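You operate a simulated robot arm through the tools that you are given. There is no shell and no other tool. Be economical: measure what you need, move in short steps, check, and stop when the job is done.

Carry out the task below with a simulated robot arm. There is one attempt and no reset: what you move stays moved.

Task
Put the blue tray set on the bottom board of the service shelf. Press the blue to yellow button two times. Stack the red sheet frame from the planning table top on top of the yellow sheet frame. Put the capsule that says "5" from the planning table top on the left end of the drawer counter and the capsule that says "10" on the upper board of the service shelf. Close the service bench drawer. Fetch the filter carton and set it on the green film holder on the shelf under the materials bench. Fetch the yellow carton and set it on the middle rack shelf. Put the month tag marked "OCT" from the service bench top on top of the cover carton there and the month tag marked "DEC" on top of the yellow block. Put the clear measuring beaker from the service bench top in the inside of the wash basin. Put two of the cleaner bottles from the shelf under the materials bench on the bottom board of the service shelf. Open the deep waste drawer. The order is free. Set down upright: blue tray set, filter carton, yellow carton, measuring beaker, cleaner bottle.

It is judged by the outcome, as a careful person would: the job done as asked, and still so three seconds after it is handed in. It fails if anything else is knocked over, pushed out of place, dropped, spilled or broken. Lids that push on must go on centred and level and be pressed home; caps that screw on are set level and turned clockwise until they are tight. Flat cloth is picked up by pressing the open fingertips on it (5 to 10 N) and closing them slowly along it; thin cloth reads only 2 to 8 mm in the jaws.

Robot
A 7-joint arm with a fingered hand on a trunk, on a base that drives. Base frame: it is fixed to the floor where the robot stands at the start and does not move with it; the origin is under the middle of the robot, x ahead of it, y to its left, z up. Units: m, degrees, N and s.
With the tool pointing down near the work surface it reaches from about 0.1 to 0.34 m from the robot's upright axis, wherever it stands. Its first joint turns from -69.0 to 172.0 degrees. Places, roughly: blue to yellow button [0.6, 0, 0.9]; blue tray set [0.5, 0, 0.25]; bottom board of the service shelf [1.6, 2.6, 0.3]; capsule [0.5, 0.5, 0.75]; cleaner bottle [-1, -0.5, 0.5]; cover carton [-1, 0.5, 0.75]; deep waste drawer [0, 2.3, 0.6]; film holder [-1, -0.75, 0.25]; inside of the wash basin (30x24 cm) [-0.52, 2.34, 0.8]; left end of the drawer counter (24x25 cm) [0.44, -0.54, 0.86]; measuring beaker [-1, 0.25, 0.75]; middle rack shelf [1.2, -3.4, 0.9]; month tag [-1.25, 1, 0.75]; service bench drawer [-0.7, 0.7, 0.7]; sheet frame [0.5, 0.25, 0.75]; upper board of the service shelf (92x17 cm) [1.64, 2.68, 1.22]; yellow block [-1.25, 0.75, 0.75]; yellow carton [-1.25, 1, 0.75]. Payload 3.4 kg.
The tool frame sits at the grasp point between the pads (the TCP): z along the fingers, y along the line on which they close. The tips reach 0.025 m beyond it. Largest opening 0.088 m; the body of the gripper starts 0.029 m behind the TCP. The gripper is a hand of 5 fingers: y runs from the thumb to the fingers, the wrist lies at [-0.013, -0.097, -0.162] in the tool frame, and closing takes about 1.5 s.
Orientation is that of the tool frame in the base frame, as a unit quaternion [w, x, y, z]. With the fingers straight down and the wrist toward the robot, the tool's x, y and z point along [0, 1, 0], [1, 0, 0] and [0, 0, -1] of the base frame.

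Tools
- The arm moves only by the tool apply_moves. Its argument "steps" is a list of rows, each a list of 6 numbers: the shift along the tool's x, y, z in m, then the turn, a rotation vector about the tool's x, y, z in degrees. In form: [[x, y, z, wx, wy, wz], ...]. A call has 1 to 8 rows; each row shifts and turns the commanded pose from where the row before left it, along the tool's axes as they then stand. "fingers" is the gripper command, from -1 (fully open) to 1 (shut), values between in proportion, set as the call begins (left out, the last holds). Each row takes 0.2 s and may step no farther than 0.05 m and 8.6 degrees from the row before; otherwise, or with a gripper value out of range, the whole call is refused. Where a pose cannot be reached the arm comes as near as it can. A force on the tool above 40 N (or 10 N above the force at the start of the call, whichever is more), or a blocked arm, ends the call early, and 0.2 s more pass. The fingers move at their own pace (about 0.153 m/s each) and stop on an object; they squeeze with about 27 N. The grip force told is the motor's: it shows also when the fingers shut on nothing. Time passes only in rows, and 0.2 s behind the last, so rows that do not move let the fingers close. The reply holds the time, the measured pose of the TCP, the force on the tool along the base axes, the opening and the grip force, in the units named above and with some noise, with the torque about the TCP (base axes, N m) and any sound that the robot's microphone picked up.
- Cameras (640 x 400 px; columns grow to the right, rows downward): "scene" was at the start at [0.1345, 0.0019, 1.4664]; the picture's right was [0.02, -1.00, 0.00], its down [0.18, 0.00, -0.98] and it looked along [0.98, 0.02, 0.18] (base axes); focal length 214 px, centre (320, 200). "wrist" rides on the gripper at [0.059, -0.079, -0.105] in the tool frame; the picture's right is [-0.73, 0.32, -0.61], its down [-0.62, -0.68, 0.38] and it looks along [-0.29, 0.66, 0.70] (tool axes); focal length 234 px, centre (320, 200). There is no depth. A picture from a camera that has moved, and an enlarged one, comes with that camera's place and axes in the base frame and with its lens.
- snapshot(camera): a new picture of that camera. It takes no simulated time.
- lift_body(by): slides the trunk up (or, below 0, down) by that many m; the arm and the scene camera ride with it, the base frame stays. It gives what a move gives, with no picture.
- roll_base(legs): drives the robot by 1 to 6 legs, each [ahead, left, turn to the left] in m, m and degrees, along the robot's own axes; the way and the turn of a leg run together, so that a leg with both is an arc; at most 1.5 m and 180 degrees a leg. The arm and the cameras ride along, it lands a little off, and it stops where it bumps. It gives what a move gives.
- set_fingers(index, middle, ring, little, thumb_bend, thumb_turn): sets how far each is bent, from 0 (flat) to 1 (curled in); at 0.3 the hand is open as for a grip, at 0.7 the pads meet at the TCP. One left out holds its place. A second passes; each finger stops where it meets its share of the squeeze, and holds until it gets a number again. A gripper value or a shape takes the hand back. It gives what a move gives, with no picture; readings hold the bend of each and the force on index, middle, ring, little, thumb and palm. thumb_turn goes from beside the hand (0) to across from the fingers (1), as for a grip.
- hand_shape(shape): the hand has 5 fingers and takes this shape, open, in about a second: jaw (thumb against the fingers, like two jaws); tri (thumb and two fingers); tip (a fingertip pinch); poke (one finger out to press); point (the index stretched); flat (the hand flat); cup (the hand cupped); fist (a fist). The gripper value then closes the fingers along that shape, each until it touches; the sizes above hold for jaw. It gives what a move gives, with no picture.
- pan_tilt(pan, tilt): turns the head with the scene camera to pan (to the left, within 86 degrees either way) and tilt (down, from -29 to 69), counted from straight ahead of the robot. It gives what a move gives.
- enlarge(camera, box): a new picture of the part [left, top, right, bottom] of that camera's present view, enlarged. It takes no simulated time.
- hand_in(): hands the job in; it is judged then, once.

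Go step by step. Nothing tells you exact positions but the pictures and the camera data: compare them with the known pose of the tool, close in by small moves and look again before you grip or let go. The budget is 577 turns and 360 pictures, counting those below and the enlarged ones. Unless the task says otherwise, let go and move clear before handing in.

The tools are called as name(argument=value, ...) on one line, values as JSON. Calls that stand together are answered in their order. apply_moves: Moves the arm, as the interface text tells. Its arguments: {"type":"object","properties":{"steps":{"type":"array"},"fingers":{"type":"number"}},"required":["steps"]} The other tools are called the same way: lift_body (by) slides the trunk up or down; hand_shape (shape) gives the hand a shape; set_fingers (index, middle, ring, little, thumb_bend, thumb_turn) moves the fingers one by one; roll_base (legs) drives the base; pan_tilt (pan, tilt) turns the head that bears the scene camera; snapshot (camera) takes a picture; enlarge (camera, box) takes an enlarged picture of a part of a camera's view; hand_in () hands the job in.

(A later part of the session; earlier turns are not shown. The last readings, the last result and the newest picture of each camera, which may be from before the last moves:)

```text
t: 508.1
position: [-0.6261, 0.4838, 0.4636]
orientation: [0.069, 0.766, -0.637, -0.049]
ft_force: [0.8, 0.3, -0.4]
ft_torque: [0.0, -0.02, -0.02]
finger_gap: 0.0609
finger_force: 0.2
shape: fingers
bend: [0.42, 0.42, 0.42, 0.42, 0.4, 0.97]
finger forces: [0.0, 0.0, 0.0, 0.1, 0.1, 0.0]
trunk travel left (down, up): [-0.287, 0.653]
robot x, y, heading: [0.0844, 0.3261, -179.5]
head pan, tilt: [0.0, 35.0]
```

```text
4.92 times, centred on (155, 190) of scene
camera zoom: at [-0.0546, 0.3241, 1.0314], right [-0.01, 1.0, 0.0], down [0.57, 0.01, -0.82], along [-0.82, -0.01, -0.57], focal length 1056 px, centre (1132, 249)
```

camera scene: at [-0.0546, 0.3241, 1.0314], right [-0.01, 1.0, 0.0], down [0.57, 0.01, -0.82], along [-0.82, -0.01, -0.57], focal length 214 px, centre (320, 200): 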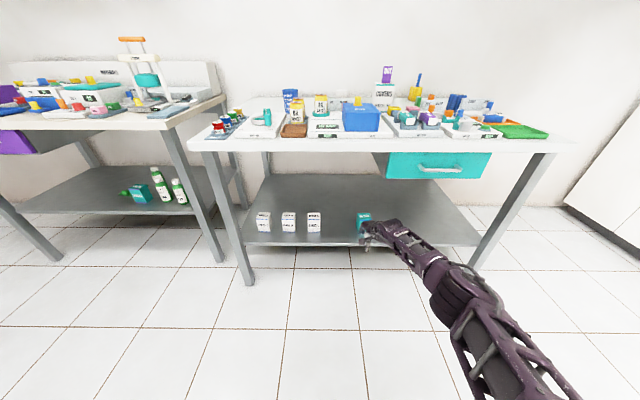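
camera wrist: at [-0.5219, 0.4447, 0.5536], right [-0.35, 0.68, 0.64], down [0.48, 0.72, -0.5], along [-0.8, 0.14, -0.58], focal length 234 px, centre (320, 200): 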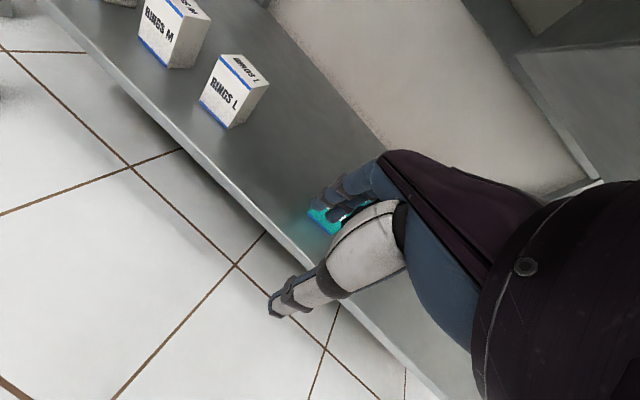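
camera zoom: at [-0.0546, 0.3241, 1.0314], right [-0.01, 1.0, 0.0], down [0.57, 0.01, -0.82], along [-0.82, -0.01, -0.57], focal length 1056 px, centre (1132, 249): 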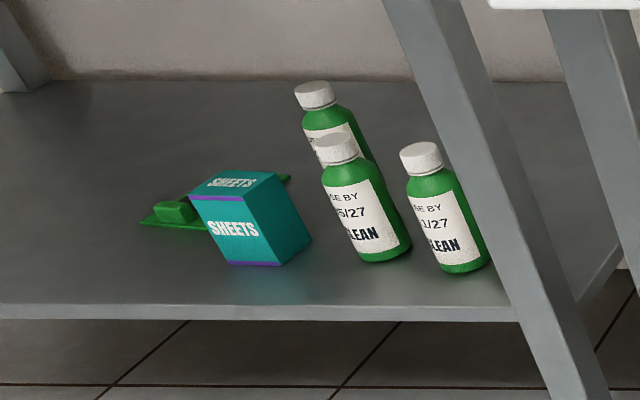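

FILTERS carton: centre (-0.843, 0.524), about 50 x 58 mm, top near 0.39. I set the height and drive the hand in above it.

hand_shape(shape="jaw")

lift_body(by=-0.02)

roll_base(legs=[[0.15, -0.04, 0]])

snapshot(camera="wrist")

enlarge(camera="scene", box=[300, 160, 460, 272])

```text
t: 509.0
position: [-0.6263, 0.4829, 0.4634]
orientation: [0.068, 0.767, -0.636, -0.05]
ft_force: [-0.6, -1.3, 0.0]
ft_torque: [-0.02, 0.0, 0.02]
finger_gap: 0.0877
finger_force: 0.0
shape: jaw
bend: [0.3, 0.3, 0.3, 0.3, 0.3, 0.97]
finger forces: [0.0, 0.0, 0.0, 0.0, 0.1, 0.0]
trunk travel left (down, up): [-0.287, 0.653]
robot x, y, heading: [0.0843, 0.3245, -179.5]
head pan, tilt: [0.0, 35.0]
```

```text
t: 509.7
position: [-0.6265, 0.4843, 0.4431]
orientation: [0.068, 0.766, -0.637, -0.05]
ft_force: [-0.1, 0.6, -0.6]
ft_torque: [0.01, -0.04, 0.0]
finger_gap: 0.0876
finger_force: 0.1
shape: jaw
bend: [0.3, 0.3, 0.3, 0.3, 0.3, 0.97]
finger forces: [0.1, 0.0, 0.0, 0.0, 0.1, 0.1]
trunk travel left (down, up): [-0.267, 0.673]
robot x, y, heading: [0.0785, 0.3245, -179.2]
head pan, tilt: [0.0, 35.0]
```

```text
t: 511.1
position: [-0.7775, 0.5216, 0.4417]
orientation: [0.069, 0.767, -0.636, -0.05]
ft_force: [-0.6, 0.4, 0.1]
ft_torque: [-0.01, 0.0, -0.02]
finger_gap: 0.0876
finger_force: 0.1
shape: jaw
bend: [0.3, 0.3, 0.3, 0.3, 0.3, 0.97]
finger forces: [0.1, 0.0, 0.1, 0.1, 0.1, 0.0]
trunk travel left (down, up): [-0.267, 0.673]
robot x, y, heading: [-0.0659, 0.362, -179.3]
head pan, tilt: [0.0, 35.0]
```

```text
102 pictures are left
camera wrist: at [-0.6726, 0.4819, 0.5332], right [-0.35, 0.68, 0.64], down [0.48, 0.72, -0.5], along [-0.8, 0.13, -0.58], focal length 234 px, centre (320, 200)
```

wrist: 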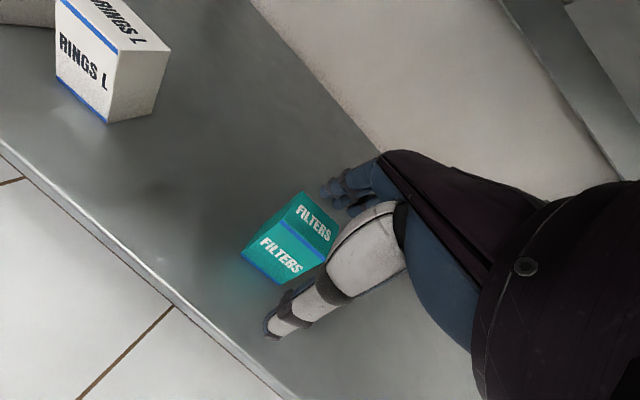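

```text
3.57 times, centred on (380, 216) of scene
camera zoom: at [-0.2053, 0.3624, 1.0113], right [-0.01, 1.0, 0.0], down [0.57, 0.01, -0.82], along [-0.82, -0.01, -0.57], focal length 766 px, centre (106, 143)
```

zoom: 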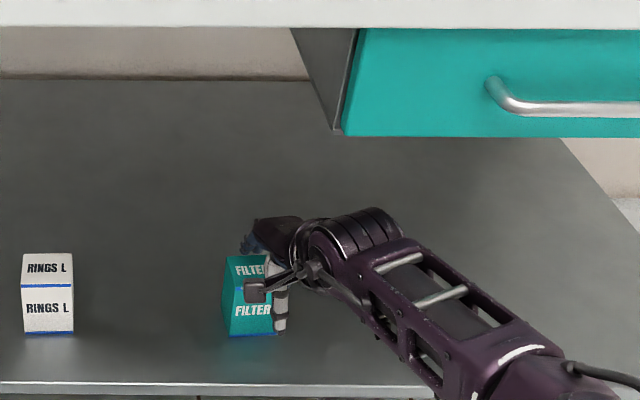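

roll_base(legs=[[0.062, 0, 0]])

lift_body(by=-0.045)

snapshot(camera="wrist")

```text
t: 512.1
position: [-0.8376, 0.5211, 0.4426]
orientation: [0.069, 0.767, -0.636, -0.05]
ft_force: [-0.5, -0.2, 0.4]
ft_torque: [-0.01, 0.0, 0.0]
finger_gap: 0.0879
finger_force: 0.1
shape: jaw
bend: [0.3, 0.3, 0.3, 0.3, 0.3, 0.97]
finger forces: [0.0, 0.0, 0.1, 0.0, 0.1, 0.1]
trunk travel left (down, up): [-0.267, 0.673]
robot x, y, heading: [-0.1295, 0.3651, -179.6]
head pan, tilt: [0.0, 35.0]
```

```text
t: 512.9
position: [-0.8381, 0.5201, 0.3974]
orientation: [0.069, 0.767, -0.636, -0.05]
ft_force: [-0.6, 0.5, -1.1]
ft_torque: [0.0, 0.02, 0.03]
finger_gap: 0.0875
finger_force: 0.0
shape: jaw
bend: [0.3, 0.3, 0.3, 0.3, 0.3, 0.97]
finger forces: [0.1, 0.0, 0.0, 0.0, 0.0, 0.1]
trunk travel left (down, up): [-0.222, 0.718]
robot x, y, heading: [-0.1298, 0.3644, -179.5]
head pan, tilt: [0.0, 35.0]
```

```text
100 pictures are left
camera wrist: at [-0.7341, 0.4814, 0.4885], right [-0.35, 0.68, 0.64], down [0.48, 0.72, -0.5], along [-0.8, 0.14, -0.58], focal length 234 px, centre (320, 200)
```

wrist: 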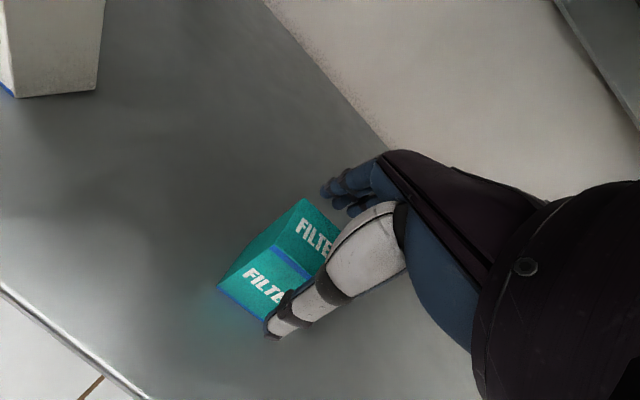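

lift_body(by=-0.028)

set_fingers(index=0.8, middle=0.8, ring=0.8, little=0.8, thumb_bend=0.8)

lift_body(by=0.04)

snapshot(camera="wrist")

```text
t: 513.7
position: [-0.8381, 0.5218, 0.3696]
orientation: [0.069, 0.767, -0.636, -0.05]
ft_force: [-1.4, -0.1, 0.7]
ft_torque: [-0.01, 0.02, -0.02]
finger_gap: 0.0879
finger_force: 0.1
shape: jaw
bend: [0.3, 0.3, 0.3, 0.3, 0.3, 0.97]
finger forces: [0.8, 0.0, 0.1, 0.1, 0.1, 0.0]
trunk travel left (down, up): [-0.194, 0.746]
robot x, y, heading: [-0.127, 0.3628, -179.1]
head pan, tilt: [0.0, 35.0]
```

```text
t: 514.7
position: [-0.8385, 0.5207, 0.3694]
orientation: [0.07, 0.767, -0.636, -0.049]
ft_force: [-1.6, 0.6, 3.1]
ft_torque: [0.04, 0.19, 0.04]
finger_gap: 0.0445
finger_force: 35.1
shape: fingers
bend: [0.58, 0.65, 0.68, 0.72, 0.47, 0.9]
finger forces: [9.8, 8.8, 8.1, 9.1, 34.4, 0.0]
trunk travel left (down, up): [-0.194, 0.746]
robot x, y, heading: [-0.1271, 0.3638, -179.3]
head pan, tilt: [0.0, 35.0]
```

```text
t: 515.5
position: [-0.8391, 0.521, 0.4094]
orientation: [0.069, 0.767, -0.636, -0.05]
ft_force: [-0.3, -0.1, -1.4]
ft_torque: [0.0, 0.0, 0.0]
finger_gap: 0.0445
finger_force: 33.8
shape: fingers
bend: [0.58, 0.65, 0.68, 0.72, 0.47, 0.9]
finger forces: [9.2, 8.4, 7.7, 8.4, 34.1, 0.1]
trunk travel left (down, up): [-0.234, 0.706]
robot x, y, heading: [-0.1272, 0.3617, -178.9]
head pan, tilt: [0.0, 35.0]
```

```text
99 pictures are left
camera wrist: at [-0.7342, 0.4815, 0.5002], right [-0.35, 0.68, 0.64], down [0.48, 0.72, -0.5], along [-0.8, 0.14, -0.58], focal length 234 px, centre (320, 200)
```

wrist: 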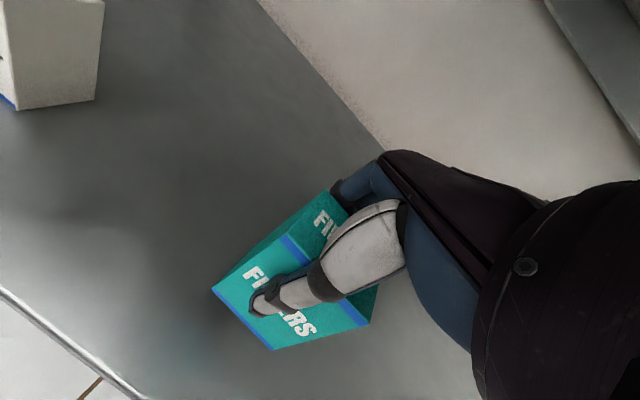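

FILTERS is in hand. I back out, turn along the aisle, and go to face the materials bench.

roll_base(legs=[[-0.18, 0, 0], [0, 0, 89], [1.15, 0, 0], [0, 0, -90]])

pan_tilt(pan=-5, tilt=35)

snapshot(camera="scene")

snapshot(camera="wrist")

```text
t: 530.0
position: [-0.6523, -0.5929, 0.4097]
orientation: [0.07, 0.763, -0.641, -0.05]
ft_force: [-0.1, 0.8, -0.5]
ft_torque: [0.01, 0.02, -0.03]
finger_gap: 0.0438
finger_force: 31.5
shape: fingers
bend: [0.59, 0.66, 0.69, 0.72, 0.47, 0.9]
finger forces: [8.8, 7.9, 7.2, 7.8, 31.6, 0.0]
trunk travel left (down, up): [-0.234, 0.706]
robot x, y, heading: [0.0557, -0.7563, -179.8]
head pan, tilt: [0.0, 35.0]
```

```text
t: 530.6
position: [-0.6517, -0.5934, 0.4092]
orientation: [0.068, 0.763, -0.641, -0.05]
ft_force: [0.0, 0.0, -0.6]
ft_torque: [0.03, 0.01, 0.04]
finger_gap: 0.0433
finger_force: 31.9
shape: fingers
bend: [0.59, 0.66, 0.69, 0.72, 0.47, 0.9]
finger forces: [8.7, 7.8, 7.3, 7.7, 31.4, 0.1]
trunk travel left (down, up): [-0.234, 0.706]
robot x, y, heading: [0.0542, -0.7605, -179.9]
head pan, tilt: [-5.0, 35.0]
```

```text
98 pictures are left
camera scene: at [-0.0815, -0.7523, 0.9784], right [0.09, 1.0, 0.0], down [0.57, -0.05, -0.82], along [-0.82, 0.07, -0.57], focal length 214 px, centre (320, 200)
```

scene: 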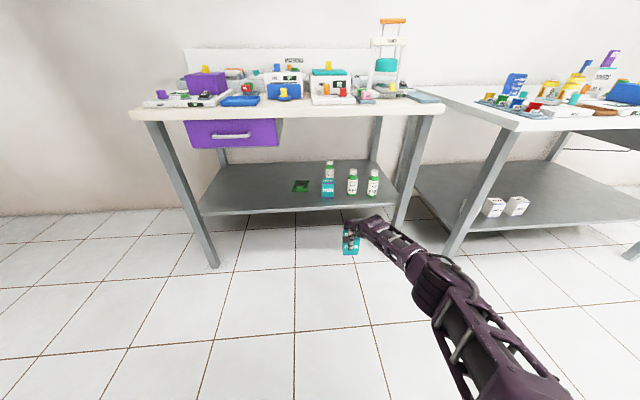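

```text
97 pictures are left
camera wrist: at [-0.5477, -0.6345, 0.5003], right [-0.34, 0.69, 0.64], down [0.49, 0.71, -0.5], along [-0.8, 0.14, -0.58], focal length 234 px, centre (320, 200)
```

wrist: 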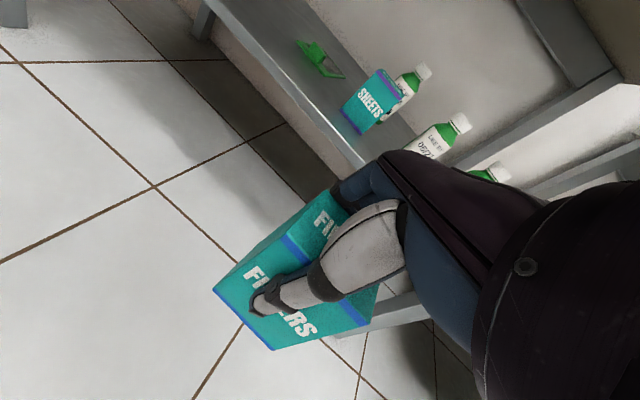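

enlarge(camera="scene", box=[260, 150, 400, 220])

enlarge(camera="wrist", box=[270, 20, 430, 140])

```text
4.57 times, centred on (330, 185) of scene
camera zoom: at [-0.0815, -0.7523, 0.9784], right [0.09, 1.0, 0.0], down [0.57, -0.05, -0.82], along [-0.82, 0.07, -0.57], focal length 980 px, centre (274, 269)
```

zoom: 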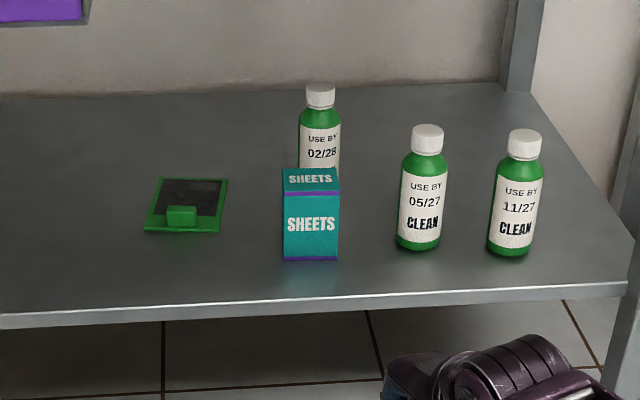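

```text
3.33 times, centred on (350, 80) of wrist
camera zoom: at [-0.5477, -0.6345, 0.5003], right [-0.34, 0.69, 0.64], down [0.49, 0.71, -0.5], along [-0.8, 0.14, -0.58], focal length 781 px, centre (220, 600)
```

zoom: 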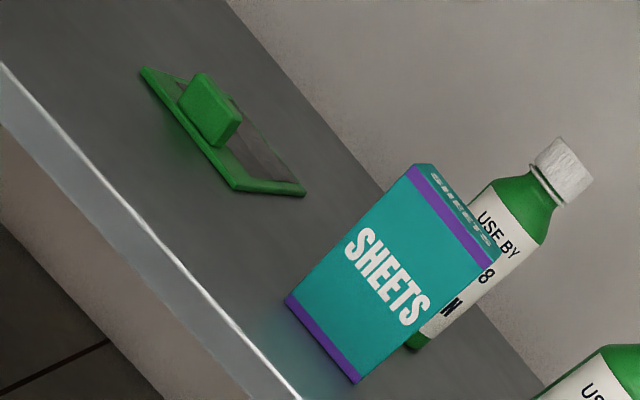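

The green film holder (plate with a tab at its front) is at about x -1.04 to -1.17, y -0.82 to -0.72, shelf z about 0.36. I raise, align, and drive in.

lift_body(by=0.065)

roll_base(legs=[[0, 0.17, 0], [0.33, 0, 0]])

snapshot(camera="wrist")

snapshot(camera="scene")

```text
t: 531.7
position: [-0.6517, -0.5932, 0.4737]
orientation: [0.069, 0.763, -0.641, -0.05]
ft_force: [0.3, 0.3, -0.3]
ft_torque: [0.01, 0.01, 0.0]
finger_gap: 0.0438
finger_force: 31.6
shape: fingers
bend: [0.59, 0.66, 0.69, 0.72, 0.47, 0.9]
finger forces: [8.7, 7.8, 7.2, 7.7, 31.5, 0.0]
trunk travel left (down, up): [-0.299, 0.641]
robot x, y, heading: [0.0557, -0.7616, -179.9]
head pan, tilt: [-5.0, 35.0]
```

```text
t: 534.9
position: [-0.9784, -0.7638, 0.4744]
orientation: [0.069, 0.763, -0.641, -0.049]
ft_force: [-0.6, 0.7, -0.3]
ft_torque: [0.0, -0.01, 0.01]
finger_gap: 0.0436
finger_force: 31.1
shape: fingers
bend: [0.59, 0.66, 0.69, 0.72, 0.47, 0.9]
finger forces: [8.8, 7.9, 7.2, 7.8, 31.6, 0.0]
trunk travel left (down, up): [-0.299, 0.641]
robot x, y, heading: [-0.2722, -0.9313, 180.0]
head pan, tilt: [-5.0, 35.0]
```

```text
94 pictures are left
camera wrist: at [-0.8741, -0.804, 0.5651], right [-0.34, 0.69, 0.64], down [0.49, 0.71, -0.5], along [-0.8, 0.15, -0.58], focal length 234 px, centre (320, 200)
```

wrist: 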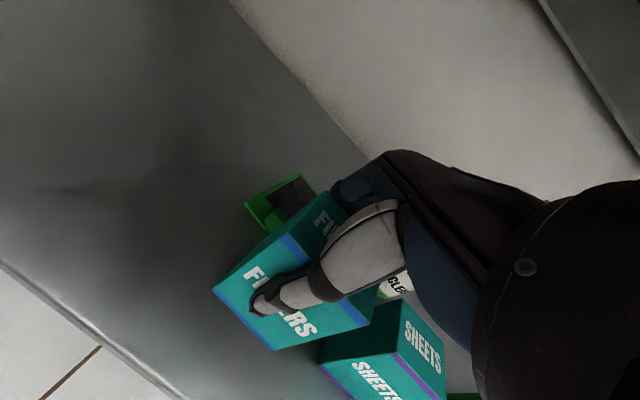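

```text
93 pictures are left
camera scene: at [-0.4083, -0.9223, 1.0433], right [0.09, 1.0, 0.0], down [0.57, -0.05, -0.82], along [-0.82, 0.07, -0.57], focal length 214 px, centre (320, 200)
```

scene: 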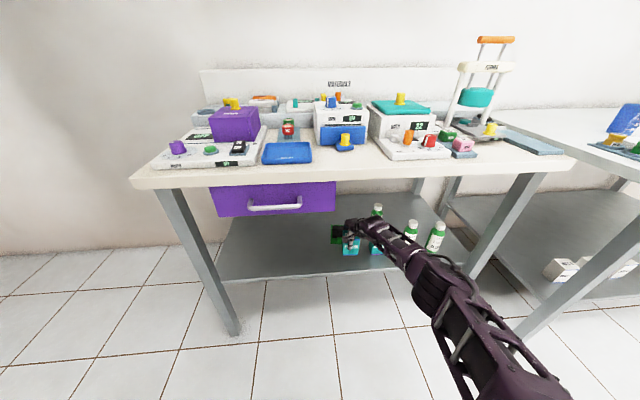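

roll_base(legs=[[0, 0.012, 0], [0.13, 0, 0]])

snapshot(camera="wrist")

enlarge(camera="scene", box=[280, 190, 440, 302])

```text
t: 536.5
position: [-1.1103, -0.775, 0.4747]
orientation: [0.069, 0.763, -0.641, -0.05]
ft_force: [0.0, -0.5, -1.2]
ft_torque: [0.04, -0.01, 0.01]
finger_gap: 0.0436
finger_force: 31.3
shape: fingers
bend: [0.59, 0.66, 0.69, 0.72, 0.47, 0.9]
finger forces: [8.7, 7.8, 7.3, 7.7, 31.7, 0.0]
trunk travel left (down, up): [-0.299, 0.641]
robot x, y, heading: [-0.4035, -0.9422, 180.1]
head pan, tilt: [-5.0, 35.0]
```

```text
92 pictures are left
camera wrist: at [-1.0064, -0.816, 0.565], right [-0.34, 0.69, 0.64], down [0.49, 0.71, -0.5], along [-0.8, 0.15, -0.58], focal length 234 px, centre (320, 200)
```

wrist: 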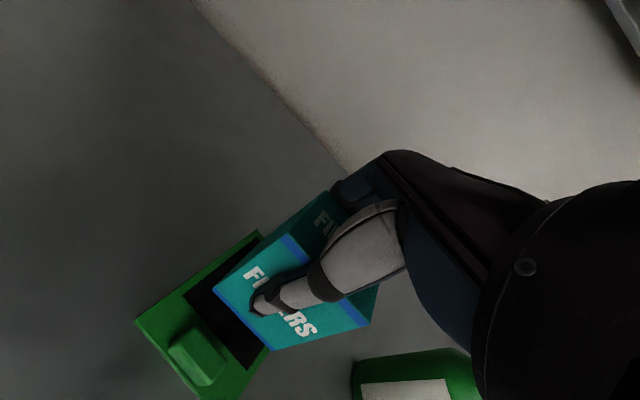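

```text
3.57 times, centred on (360, 246) of scene
camera zoom: at [-0.5406, -0.9342, 1.0433], right [0.09, 1.0, 0.0], down [0.57, -0.05, -0.82], along [-0.82, 0.07, -0.57], focal length 766 px, centre (177, 36)
```

zoom: 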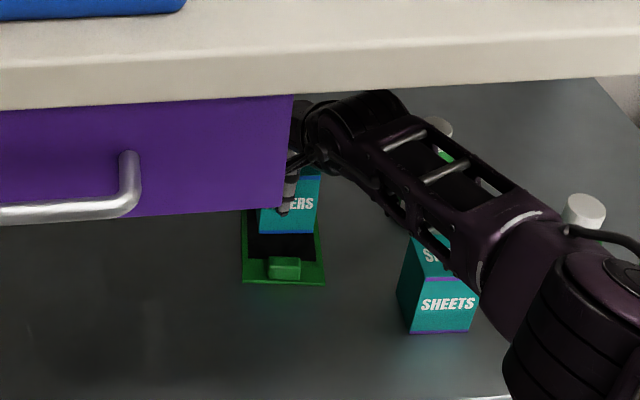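

Well aligned over the plate. I nudge forward 7 mm and lower.

roll_base(legs=[[0.007, 0, 0]])

lift_body(by=-0.03)

snapshot(camera="wrist")

```text
t: 537.3
position: [-1.1161, -0.7757, 0.4746]
orientation: [0.069, 0.762, -0.642, -0.05]
ft_force: [-0.5, -0.5, -0.5]
ft_torque: [0.0, -0.01, -0.02]
finger_gap: 0.0436
finger_force: 31.3
shape: fingers
bend: [0.59, 0.66, 0.69, 0.72, 0.47, 0.9]
finger forces: [8.7, 7.8, 7.3, 7.7, 31.6, 0.0]
trunk travel left (down, up): [-0.299, 0.641]
robot x, y, heading: [-0.4108, -0.9459, 179.9]
head pan, tilt: [-5.0, 35.0]
```

```text
t: 538.0
position: [-1.1174, -0.7755, 0.4439]
orientation: [0.068, 0.763, -0.64, -0.051]
ft_force: [0.0, 0.7, -0.7]
ft_torque: [0.03, 0.03, -0.03]
finger_gap: 0.0435
finger_force: 31.6
shape: fingers
bend: [0.59, 0.66, 0.69, 0.72, 0.47, 0.9]
finger forces: [8.7, 7.8, 7.2, 7.7, 31.6, 0.0]
trunk travel left (down, up): [-0.269, 0.671]
robot x, y, heading: [-0.4076, -0.9445, 179.9]
head pan, tilt: [-5.0, 35.0]
```

```text
90 pictures are left
camera wrist: at [-1.0131, -0.8161, 0.5352], right [-0.34, 0.69, 0.64], down [0.49, 0.71, -0.5], along [-0.8, 0.15, -0.58], focal length 234 px, centre (320, 200)
```

wrist: 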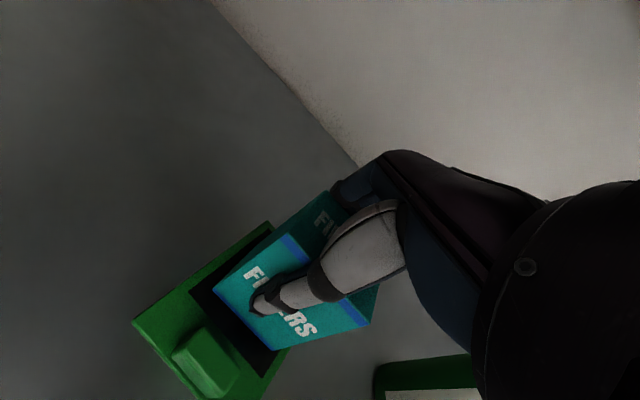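

lift_body(by=-0.01)

lift_body(by=-0.005)

lift_body(by=-0.004)

```text
t: 538.6
position: [-1.1175, -0.7754, 0.4358]
orientation: [0.069, 0.763, -0.641, -0.051]
ft_force: [0.2, 0.8, 2.0]
ft_torque: [0.03, 0.05, -0.01]
finger_gap: 0.0435
finger_force: 32.7
shape: fingers
bend: [0.59, 0.66, 0.69, 0.72, 0.47, 0.9]
finger forces: [9.1, 8.2, 7.4, 7.8, 33.2, 0.0]
trunk travel left (down, up): [-0.259, 0.681]
robot x, y, heading: [-0.4111, -0.9435, 179.8]
head pan, tilt: [-5.0, 35.0]
```

```text
t: 539.1
position: [-1.1161, -0.776, 0.4346]
orientation: [0.071, 0.763, -0.641, -0.052]
ft_force: [0.8, 2.0, 18.9]
ft_torque: [0.13, 0.04, -0.02]
finger_gap: 0.0433
finger_force: 35.7
shape: fingers
bend: [0.59, 0.66, 0.69, 0.72, 0.48, 0.9]
finger forces: [9.2, 8.7, 7.8, 7.9, 37.7, 0.0]
trunk travel left (down, up): [-0.254, 0.686]
robot x, y, heading: [-0.411, -0.9419, 179.9]
head pan, tilt: [-5.0, 35.0]
```

```text
t: 539.7
position: [-1.1174, -0.7757, 0.4332]
orientation: [0.073, 0.763, -0.64, -0.054]
ft_force: [1.0, 2.0, 34.0]
ft_torque: [0.16, -0.39, 0.01]
finger_gap: 0.0435
finger_force: 37.4
shape: fingers
bend: [0.71, 0.66, 0.71, 0.72, 0.49, 0.9]
finger forces: [9.2, 9.0, 8.1, 8.0, 40.9, 0.0]
trunk travel left (down, up): [-0.25, 0.69]
robot x, y, heading: [-0.4105, -0.9424, 180.1]
head pan, tilt: [-5.0, 35.0]
```

Seated on the plate. I relieve the pressure, open, and lift off.

lift_body(by=0.007)

set_fingers(index=0.5, middle=0.5, ring=0.5, little=0.5, thumb_bend=0.4)

hand_shape(shape="jaw")

lift_body(by=0.07)

snapshot(camera="wrist")

```text
t: 540.2
position: [-1.1179, -0.7757, 0.434]
orientation: [0.069, 0.763, -0.641, -0.052]
ft_force: [-4.4, 1.0, 16.1]
ft_torque: [0.14, 0.38, 0.03]
finger_gap: 0.0434
finger_force: 37.2
shape: fingers
bend: [0.71, 0.65, 0.71, 0.72, 0.49, 0.9]
finger forces: [10.6, 10.0, 9.1, 8.9, 35.9, 0.1]
trunk travel left (down, up): [-0.257, 0.683]
robot x, y, heading: [-0.4104, -0.9414, 180.0]
head pan, tilt: [-5.0, 35.0]
```

```text
t: 541.2
position: [-1.1172, -0.7754, 0.4312]
orientation: [0.067, 0.763, -0.641, -0.049]
ft_force: [0.6, -0.2, 0.8]
ft_torque: [0.0, -0.03, 0.0]
finger_gap: 0.0559
finger_force: 2.7
shape: fingers
bend: [0.49, 0.5, 0.5, 0.5, 0.39, 0.97]
finger forces: [2.3, 0.0, 0.0, 0.0, 3.3, 0.1]
trunk travel left (down, up): [-0.257, 0.683]
robot x, y, heading: [-0.4126, -0.943, 180.0]
head pan, tilt: [-5.0, 35.0]
```

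```text
t: 542.1
position: [-1.1165, -0.7752, 0.4314]
orientation: [0.069, 0.763, -0.641, -0.05]
ft_force: [0.7, 0.0, 0.6]
ft_torque: [0.02, -0.03, 0.01]
finger_gap: 0.0878
finger_force: 0.2
shape: jaw
bend: [0.3, 0.3, 0.3, 0.3, 0.3, 0.97]
finger forces: [0.1, 0.0, 0.1, 0.1, 0.2, 0.0]
trunk travel left (down, up): [-0.257, 0.683]
robot x, y, heading: [-0.4087, -0.943, 179.6]
head pan, tilt: [-5.0, 35.0]
```

```text
t: 543.2
position: [-1.1176, -0.7752, 0.5031]
orientation: [0.069, 0.763, -0.64, -0.05]
ft_force: [-0.1, 1.1, 0.4]
ft_torque: [-0.01, -0.01, -0.02]
finger_gap: 0.0875
finger_force: 0.1
shape: jaw
bend: [0.3, 0.3, 0.3, 0.3, 0.3, 0.97]
finger forces: [0.1, 0.1, 0.1, 0.1, 0.0, 0.1]
trunk travel left (down, up): [-0.327, 0.613]
robot x, y, heading: [-0.4128, -0.9417, 179.8]
head pan, tilt: [-5.0, 35.0]
```

```text
89 pictures are left
camera wrist: at [-1.0131, -0.816, 0.5931], right [-0.34, 0.69, 0.64], down [0.49, 0.71, -0.5], along [-0.8, 0.15, -0.58], focal length 234 px, centre (320, 200)
```

wrist: 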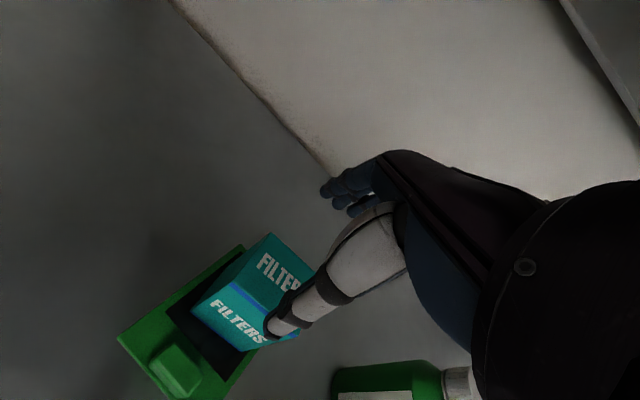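

FILTERS stands on the film holder. I back out and go for the cleaner bottles to its right.

roll_base(legs=[[-0.33, 0, 0]])

enlarge(camera="scene", box=[260, 150, 420, 250])

roll_base(legs=[[0, -0.36, 0]])

lift_body(by=0.05)

snapshot(camera="wrist")

snapshot(camera="scene")

```text
t: 545.4
position: [-0.7937, -0.7723, 0.5021]
orientation: [0.068, 0.761, -0.643, -0.05]
ft_force: [0.3, 1.3, -0.5]
ft_torque: [-0.04, 0.01, 0.0]
finger_gap: 0.0878
finger_force: 0.1
shape: jaw
bend: [0.3, 0.3, 0.3, 0.3, 0.3, 0.97]
finger forces: [0.1, 0.1, 0.0, 0.0, 0.0, 0.0]
trunk travel left (down, up): [-0.327, 0.613]
robot x, y, heading: [-0.0867, -0.9401, 180.0]
head pan, tilt: [-5.0, 35.0]
```

```text
4.00 times, centred on (340, 200) of scene
camera zoom: at [-0.2239, -0.9348, 1.0714], right [0.09, 1.0, 0.0], down [0.57, -0.05, -0.82], along [-0.82, 0.08, -0.57], focal length 858 px, centre (240, 200)
```

zoom: 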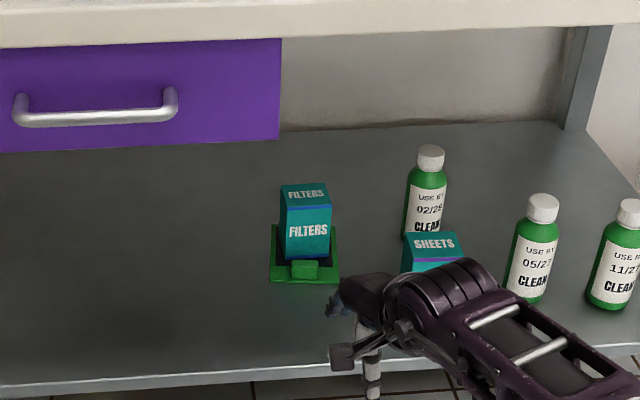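

```text
t: 547.7
position: [-0.7879, -0.4104, 0.5025]
orientation: [0.069, 0.758, -0.646, -0.05]
ft_force: [0.8, 0.5, 0.0]
ft_torque: [-0.01, -0.02, 0.03]
finger_gap: 0.0881
finger_force: 0.0
shape: jaw
bend: [0.3, 0.3, 0.3, 0.3, 0.3, 0.97]
finger forces: [0.0, 0.1, 0.1, 0.1, 0.0, 0.0]
trunk travel left (down, up): [-0.327, 0.613]
robot x, y, heading: [-0.0849, -0.586, 179.2]
head pan, tilt: [-5.0, 35.0]
```

```text
t: 548.6
position: [-0.7888, -0.4104, 0.5528]
orientation: [0.069, 0.759, -0.646, -0.049]
ft_force: [0.6, -0.7, 1.5]
ft_torque: [0.0, -0.02, 0.0]
finger_gap: 0.088
finger_force: 0.0
shape: jaw
bend: [0.3, 0.3, 0.3, 0.3, 0.3, 0.97]
finger forces: [0.0, 0.0, 0.0, 0.0, 0.1, 0.0]
trunk travel left (down, up): [-0.377, 0.563]
robot x, y, heading: [-0.0844, -0.5848, 179.3]
head pan, tilt: [-5.0, 35.0]
```

```text
87 pictures are left
camera wrist: at [-0.6851, -0.453, 0.6432], right [-0.33, 0.69, 0.64], down [0.5, 0.71, -0.5], along [-0.8, 0.16, -0.58], focal length 234 px, centre (320, 200)
```

wrist: 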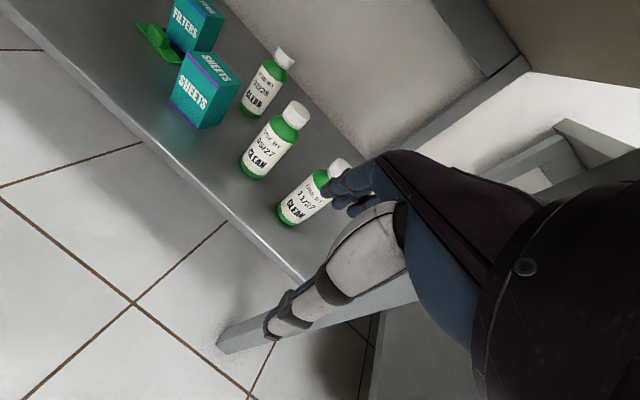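

```text
86 pictures are left
camera scene: at [-0.2208, -0.577, 1.1214], right [0.1, 0.99, 0.0], down [0.57, -0.06, -0.82], along [-0.81, 0.08, -0.57], focal length 214 px, centre (320, 200)
```

scene: 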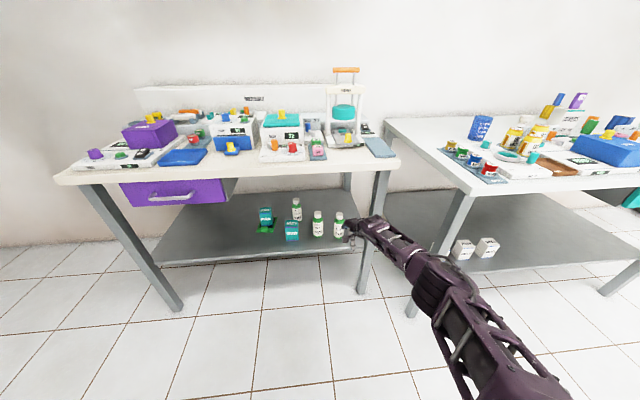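

I bring the hand over bottle C (right one, at (-0.98, -0.41), top about z 0.50).

lift_body(by=-0.012)

roll_base(legs=[[0.13, 0, 0.5]])

snapshot(camera="wrist")

```text
t: 549.2
position: [-0.7883, -0.4107, 0.5399]
orientation: [0.069, 0.759, -0.646, -0.05]
ft_force: [0.4, 0.4, 0.6]
ft_torque: [0.01, 0.01, 0.03]
finger_gap: 0.0879
finger_force: 0.0
shape: jaw
bend: [0.3, 0.3, 0.3, 0.3, 0.3, 0.97]
finger forces: [0.0, 0.0, 0.0, 0.0, 0.0, 0.0]
trunk travel left (down, up): [-0.365, 0.575]
robot x, y, heading: [-0.0849, -0.5877, 179.4]
head pan, tilt: [-5.0, 35.0]
```

```text
t: 550.5
position: [-0.9212, -0.4154, 0.54]
orientation: [0.067, 0.762, -0.643, -0.05]
ft_force: [0.3, -0.8, 0.7]
ft_torque: [-0.01, -0.03, -0.03]
finger_gap: 0.0878
finger_force: 0.1
shape: jaw
bend: [0.3, 0.3, 0.3, 0.3, 0.3, 0.97]
finger forces: [0.0, 0.1, 0.0, 0.1, 0.0, 0.1]
trunk travel left (down, up): [-0.365, 0.575]
robot x, y, heading: [-0.2148, -0.5864, 179.7]
head pan, tilt: [-5.0, 35.0]
```

```text
85 pictures are left
camera wrist: at [-0.8167, -0.4565, 0.6308], right [-0.34, 0.69, 0.64], down [0.49, 0.71, -0.5], along [-0.8, 0.15, -0.58], focal length 234 px, centre (320, 200)
```

wrist: 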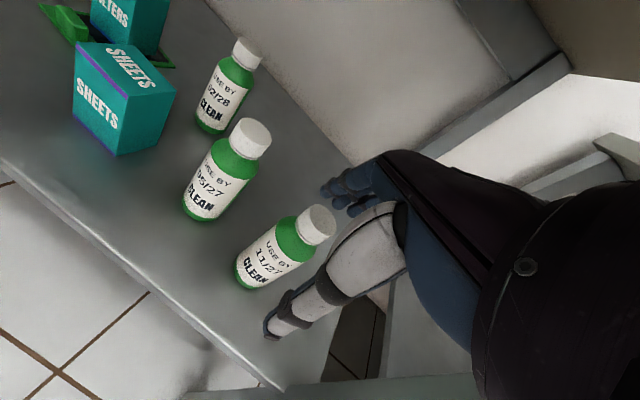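

roll_base(legs=[[0.057, -0.002, 0]])

snapshot(camera="wrist")

```text
t: 551.4
position: [-0.9778, -0.4115, 0.5406]
orientation: [0.068, 0.761, -0.644, -0.049]
ft_force: [0.9, -0.4, 0.9]
ft_torque: [0.02, -0.04, 0.0]
finger_gap: 0.0877
finger_force: 0.0
shape: jaw
bend: [0.3, 0.3, 0.3, 0.3, 0.3, 0.97]
finger forces: [0.0, 0.0, 0.0, 0.0, 0.1, 0.1]
trunk travel left (down, up): [-0.365, 0.575]
robot x, y, heading: [-0.2715, -0.584, 179.6]
head pan, tilt: [-5.0, 35.0]
```

```text
84 pictures are left
camera wrist: at [-0.8742, -0.4538, 0.6308], right [-0.34, 0.69, 0.64], down [0.5, 0.71, -0.5], along [-0.8, 0.15, -0.58], focal length 234 px, centre (320, 200)
```

wrist: 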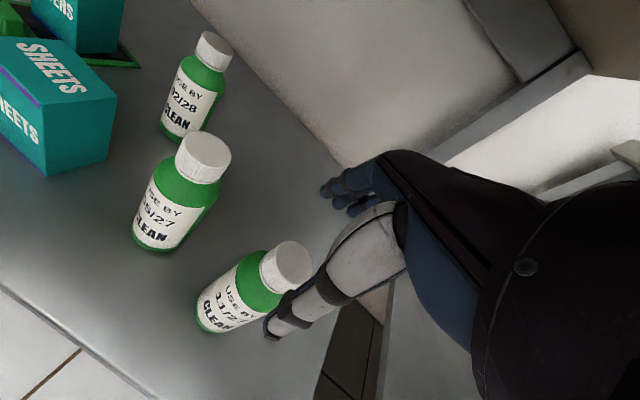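

lift_body(by=-0.05)

snapshot(camera="wrist")

```text
t: 552.3
position: [-0.9773, -0.4122, 0.4907]
orientation: [0.069, 0.761, -0.643, -0.05]
ft_force: [-0.2, -0.3, 0.0]
ft_torque: [0.01, 0.01, -0.01]
finger_gap: 0.0878
finger_force: 0.0
shape: jaw
bend: [0.3, 0.3, 0.3, 0.3, 0.3, 0.97]
finger forces: [0.0, 0.1, 0.0, 0.1, 0.0, 0.0]
trunk travel left (down, up): [-0.315, 0.625]
robot x, y, heading: [-0.2718, -0.5831, 179.4]
head pan, tilt: [-5.0, 35.0]
```

```text
83 pictures are left
camera wrist: at [-0.8738, -0.4539, 0.5813], right [-0.34, 0.69, 0.64], down [0.49, 0.71, -0.5], along [-0.8, 0.15, -0.58], focal length 234 px, centre (320, 200)
```

wrist: 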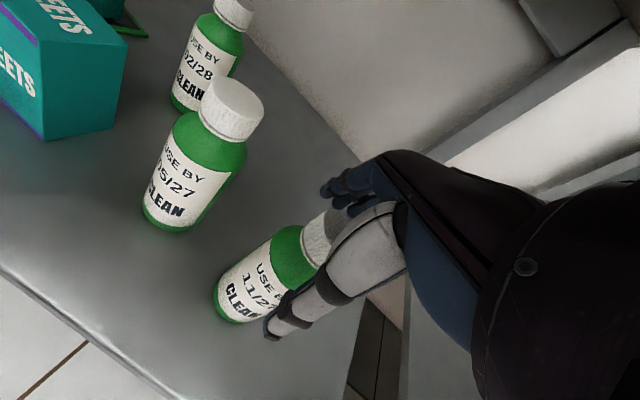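

lift_body(by=-0.01)

set_fingers(index=0.8, middle=0.8, ring=0.8, little=0.8, thumb_bend=0.8)

lift_body(by=0.03)

snapshot(camera="wrist")

```text
t: 552.9
position: [-0.9776, -0.4124, 0.4815]
orientation: [0.069, 0.761, -0.643, -0.05]
ft_force: [0.5, 0.9, -0.1]
ft_torque: [0.02, 0.01, 0.0]
finger_gap: 0.0877
finger_force: 0.0
shape: jaw
bend: [0.3, 0.3, 0.3, 0.3, 0.3, 0.97]
finger forces: [0.0, 0.1, 0.0, 0.0, 0.1, 0.1]
trunk travel left (down, up): [-0.305, 0.635]
robot x, y, heading: [-0.272, -0.5859, 179.7]
head pan, tilt: [-5.0, 35.0]
```

```text
t: 553.9
position: [-0.9772, -0.4128, 0.4821]
orientation: [0.07, 0.76, -0.644, -0.051]
ft_force: [-1.4, 1.1, 4.3]
ft_torque: [0.04, 0.01, 0.0]
finger_gap: 0.0392
finger_force: 26.2
shape: fingers
bend: [0.72, 0.73, 0.79, 0.8, 0.45, 0.9]
finger forces: [8.9, 7.8, 10.5, 0.0, 24.9, 0.0]
trunk travel left (down, up): [-0.305, 0.635]
robot x, y, heading: [-0.2688, -0.583, 179.7]
head pan, tilt: [-5.0, 35.0]
```

```text
t: 554.7
position: [-0.9788, -0.4133, 0.5104]
orientation: [0.068, 0.761, -0.644, -0.05]
ft_force: [0.8, -0.1, -2.1]
ft_torque: [0.01, -0.01, 0.0]
finger_gap: 0.0392
finger_force: 23.7
shape: fingers
bend: [0.72, 0.73, 0.79, 0.8, 0.45, 0.9]
finger forces: [7.5, 7.2, 8.8, 0.0, 23.2, 0.0]
trunk travel left (down, up): [-0.335, 0.605]
robot x, y, heading: [-0.2696, -0.5804, 179.7]
head pan, tilt: [-5.0, 35.0]
```

```text
82 pictures are left
camera wrist: at [-0.874, -0.4538, 0.6008], right [-0.34, 0.69, 0.64], down [0.5, 0.71, -0.5], along [-0.8, 0.15, -0.58], focal length 234 px, centre (320, 200)
```

wrist: 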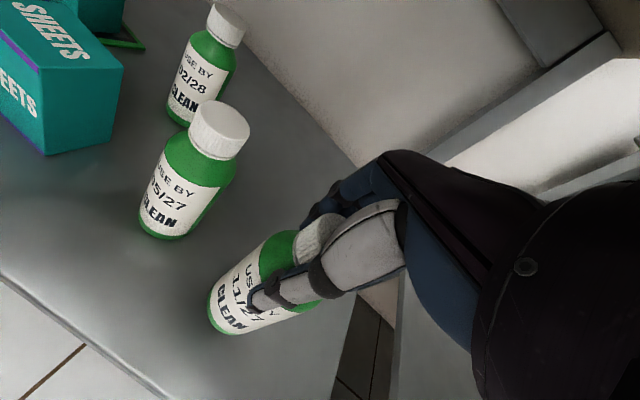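

Bottle gripped by cap and shoulder, hanging upright. I back out, raise, and drive toward the service shelf.

roll_base(legs=[[-0.3, 0, 0]])

lift_body(by=0.4)

lift_body(by=0.19)

roll_base(legs=[[0, 0, -90], [1.0, 0, 0], [0.98, 0, 0]])

snapshot(camera="wrist")

```text
t: 556.7
position: [-0.6785, -0.411, 0.5096]
orientation: [0.069, 0.76, -0.644, -0.05]
ft_force: [-1.0, -0.7, -2.3]
ft_torque: [0.02, 0.0, 0.02]
finger_gap: 0.0391
finger_force: 22.9
shape: fingers
bend: [0.72, 0.73, 0.79, 0.8, 0.45, 0.9]
finger forces: [7.5, 7.0, 8.9, 0.0, 23.1, 0.0]
trunk travel left (down, up): [-0.335, 0.605]
robot x, y, heading: [0.0273, -0.5849, 179.2]
head pan, tilt: [-5.0, 35.0]
```

```text
t: 560.5
position: [-0.678, -0.4109, 0.9107]
orientation: [0.068, 0.759, -0.645, -0.05]
ft_force: [-0.4, -0.2, -2.4]
ft_torque: [0.01, 0.01, -0.01]
finger_gap: 0.0393
finger_force: 23.2
shape: fingers
bend: [0.72, 0.73, 0.79, 0.8, 0.45, 0.9]
finger forces: [7.4, 7.2, 8.8, 0.1, 23.1, 0.0]
trunk travel left (down, up): [-0.735, 0.205]
robot x, y, heading: [0.028, -0.5853, 179.3]
head pan, tilt: [-5.0, 35.0]
```

```text
t: 562.6
position: [-0.6785, -0.4118, 1.1001]
orientation: [0.068, 0.759, -0.645, -0.05]
ft_force: [0.3, 0.5, -2.6]
ft_torque: [0.05, 0.03, 0.0]
finger_gap: 0.0394
finger_force: 23.7
shape: fingers
bend: [0.72, 0.73, 0.79, 0.8, 0.45, 0.9]
finger forces: [7.5, 7.3, 8.7, 0.0, 23.2, 0.0]
trunk travel left (down, up): [-0.925, 0.015]
robot x, y, heading: [0.0262, -0.5905, 179.3]
head pan, tilt: [-5.0, 35.0]
```

```text
t: 576.2
position: [0.1794, 2.0956, 1.1009]
orientation: [-0.013, -0.089, 0.992, 0.084]
ft_force: [-0.5, -0.3, -1.2]
ft_torque: [0.03, 0.03, -0.01]
finger_gap: 0.0388
finger_force: 22.1
shape: fingers
bend: [0.73, 0.73, 0.79, 0.8, 0.45, 0.9]
finger forces: [7.3, 7.3, 8.0, 0.1, 22.1, 0.0]
trunk travel left (down, up): [-0.925, 0.015]
robot x, y, heading: [0.015, 1.3876, 90.1]
head pan, tilt: [-5.0, 35.0]
```

```text
81 pictures are left
camera wrist: at [0.1397, 1.9905, 1.1912], right [0.68, 0.34, 0.64], down [0.72, -0.49, -0.5], along [0.14, 0.8, -0.58], focal length 234 px, centre (320, 200)
```

wrist: 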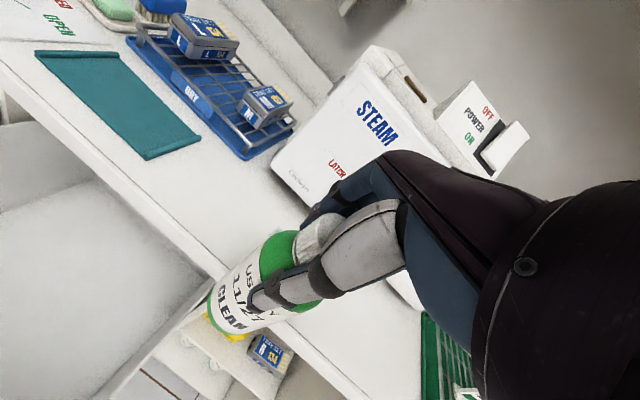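

roll_base(legs=[[0, -1.4, 0], [0, -0.32, 0]])

lift_body(by=-0.4)

lift_body(by=-0.22)

pan_tilt(pan=0, tilt=35)

snapshot(camera="scene")

snapshot(camera="wrist")

```text
t: 585.0
position: [1.9362, 2.0708, 1.0993]
orientation: [-0.012, -0.076, 0.994, 0.083]
ft_force: [-0.5, 0.6, -2.3]
ft_torque: [0.01, -0.01, -0.03]
finger_gap: 0.0387
finger_force: 22.6
shape: fingers
bend: [0.73, 0.73, 0.79, 0.8, 0.45, 0.9]
finger forces: [7.1, 7.0, 9.3, 0.0, 21.7, 0.0]
trunk travel left (down, up): [-0.925, 0.015]
robot x, y, heading: [1.757, 1.3645, 88.6]
head pan, tilt: [-5.0, 35.0]
```

```text
t: 588.9
position: [1.9373, 2.0695, 0.7001]
orientation: [-0.013, -0.076, 0.994, 0.083]
ft_force: [-0.2, 0.0, -2.2]
ft_torque: [0.03, 0.0, -0.01]
finger_gap: 0.0387
finger_force: 22.2
shape: fingers
bend: [0.73, 0.73, 0.79, 0.8, 0.45, 0.9]
finger forces: [7.1, 7.1, 9.1, 0.0, 21.6, 0.0]
trunk travel left (down, up): [-0.525, 0.415]
robot x, y, heading: [1.7517, 1.3689, 88.7]
head pan, tilt: [-5.0, 35.0]
```

```text
t: 591.2
position: [1.9367, 2.0686, 0.481]
orientation: [-0.012, -0.075, 0.994, 0.084]
ft_force: [0.0, -0.1, -2.5]
ft_torque: [0.03, -0.02, -0.02]
finger_gap: 0.0386
finger_force: 21.9
shape: fingers
bend: [0.73, 0.73, 0.79, 0.8, 0.45, 0.9]
finger forces: [7.1, 7.1, 9.1, 0.0, 21.5, 0.0]
trunk travel left (down, up): [-0.305, 0.635]
robot x, y, heading: [1.7558, 1.367, 88.7]
head pan, tilt: [-5.0, 35.0]
```

```text
t: 591.9
position: [1.9363, 2.0689, 0.4812]
orientation: [-0.012, -0.075, 0.994, 0.082]
ft_force: [0.6, 0.1, -1.7]
ft_torque: [0.02, 0.0, 0.0]
finger_gap: 0.0389
finger_force: 22.1
shape: fingers
bend: [0.73, 0.73, 0.79, 0.8, 0.45, 0.9]
finger forces: [7.1, 7.1, 9.0, 0.0, 21.6, 0.0]
trunk travel left (down, up): [-0.305, 0.635]
robot x, y, heading: [1.7575, 1.3627, 88.7]
head pan, tilt: [0.0, 35.0]
```

```text
80 pictures are left
camera scene: at [1.7582, 1.5041, 1.0493], right [1.0, -0.02, 0.0], down [-0.01, -0.57, -0.82], along [0.02, 0.82, -0.57], focal length 214 px, centre (320, 200)
```

scene: 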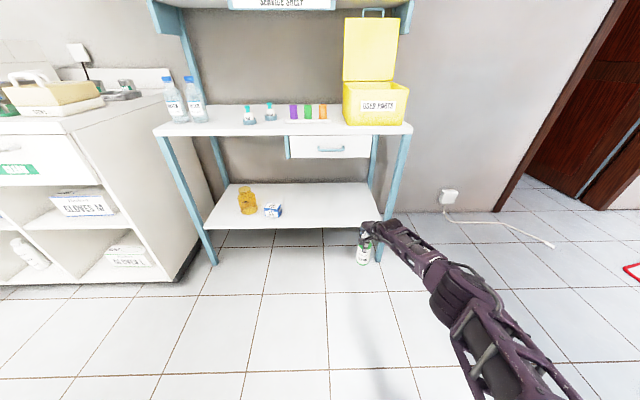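

```text
79 pictures are left
camera wrist: at [1.8944, 1.9654, 0.571], right [0.69, 0.33, 0.64], down [0.7, -0.51, -0.5], along [0.16, 0.8, -0.58], focal length 234 px, centre (320, 200)
```

wrist: 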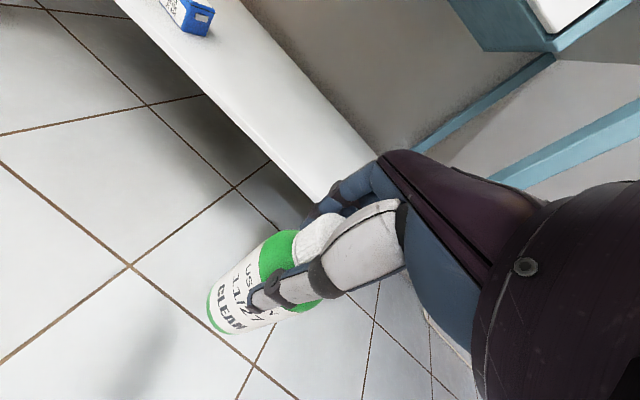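

I shift a little left and drive in so the bottle is over the board.

roll_base(legs=[[0, 0.05, 1.2], [0.25, 0, 0]])

snapshot(camera="scene")

snapshot(camera="wrist")

```text
t: 594.2
position: [1.872, 2.3175, 0.4794]
orientation: [-0.014, -0.085, 0.993, 0.083]
ft_force: [-0.2, 0.5, -2.0]
ft_torque: [0.04, -0.01, 0.0]
finger_gap: 0.0387
finger_force: 22.6
shape: fingers
bend: [0.73, 0.73, 0.8, 0.8, 0.45, 0.9]
finger forces: [7.0, 7.1, 9.3, 0.1, 21.3, 0.0]
trunk travel left (down, up): [-0.305, 0.635]
robot x, y, heading: [1.705, 1.6147, 89.8]
head pan, tilt: [0.0, 35.0]
```

```text
78 pictures are left
camera scene: at [1.7049, 1.7494, 1.0493], right [1.0, 0.0, 0.0], down [0.0, -0.57, -0.82], along [0.0, 0.82, -0.57], focal length 214 px, centre (320, 200)
```

scene: 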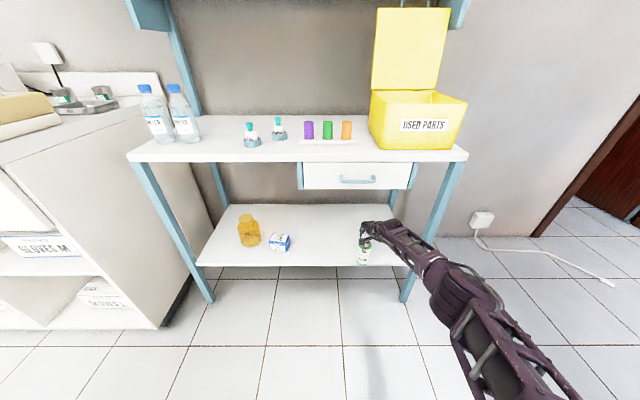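

```text
77 pictures are left
camera wrist: at [1.8316, 2.2132, 0.5707], right [0.69, 0.34, 0.64], down [0.71, -0.49, -0.5], along [0.15, 0.8, -0.58], focal length 234 px, centre (320, 200)
```

wrist: 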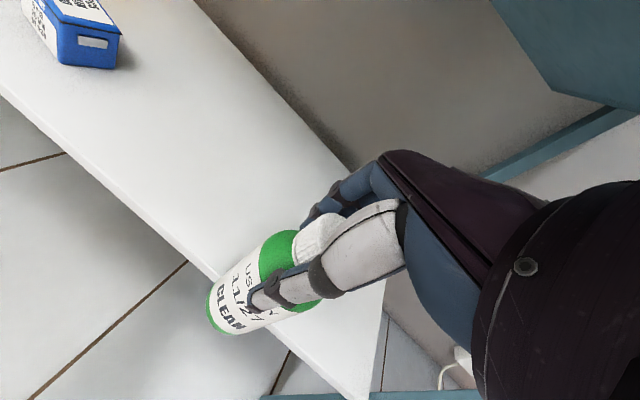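

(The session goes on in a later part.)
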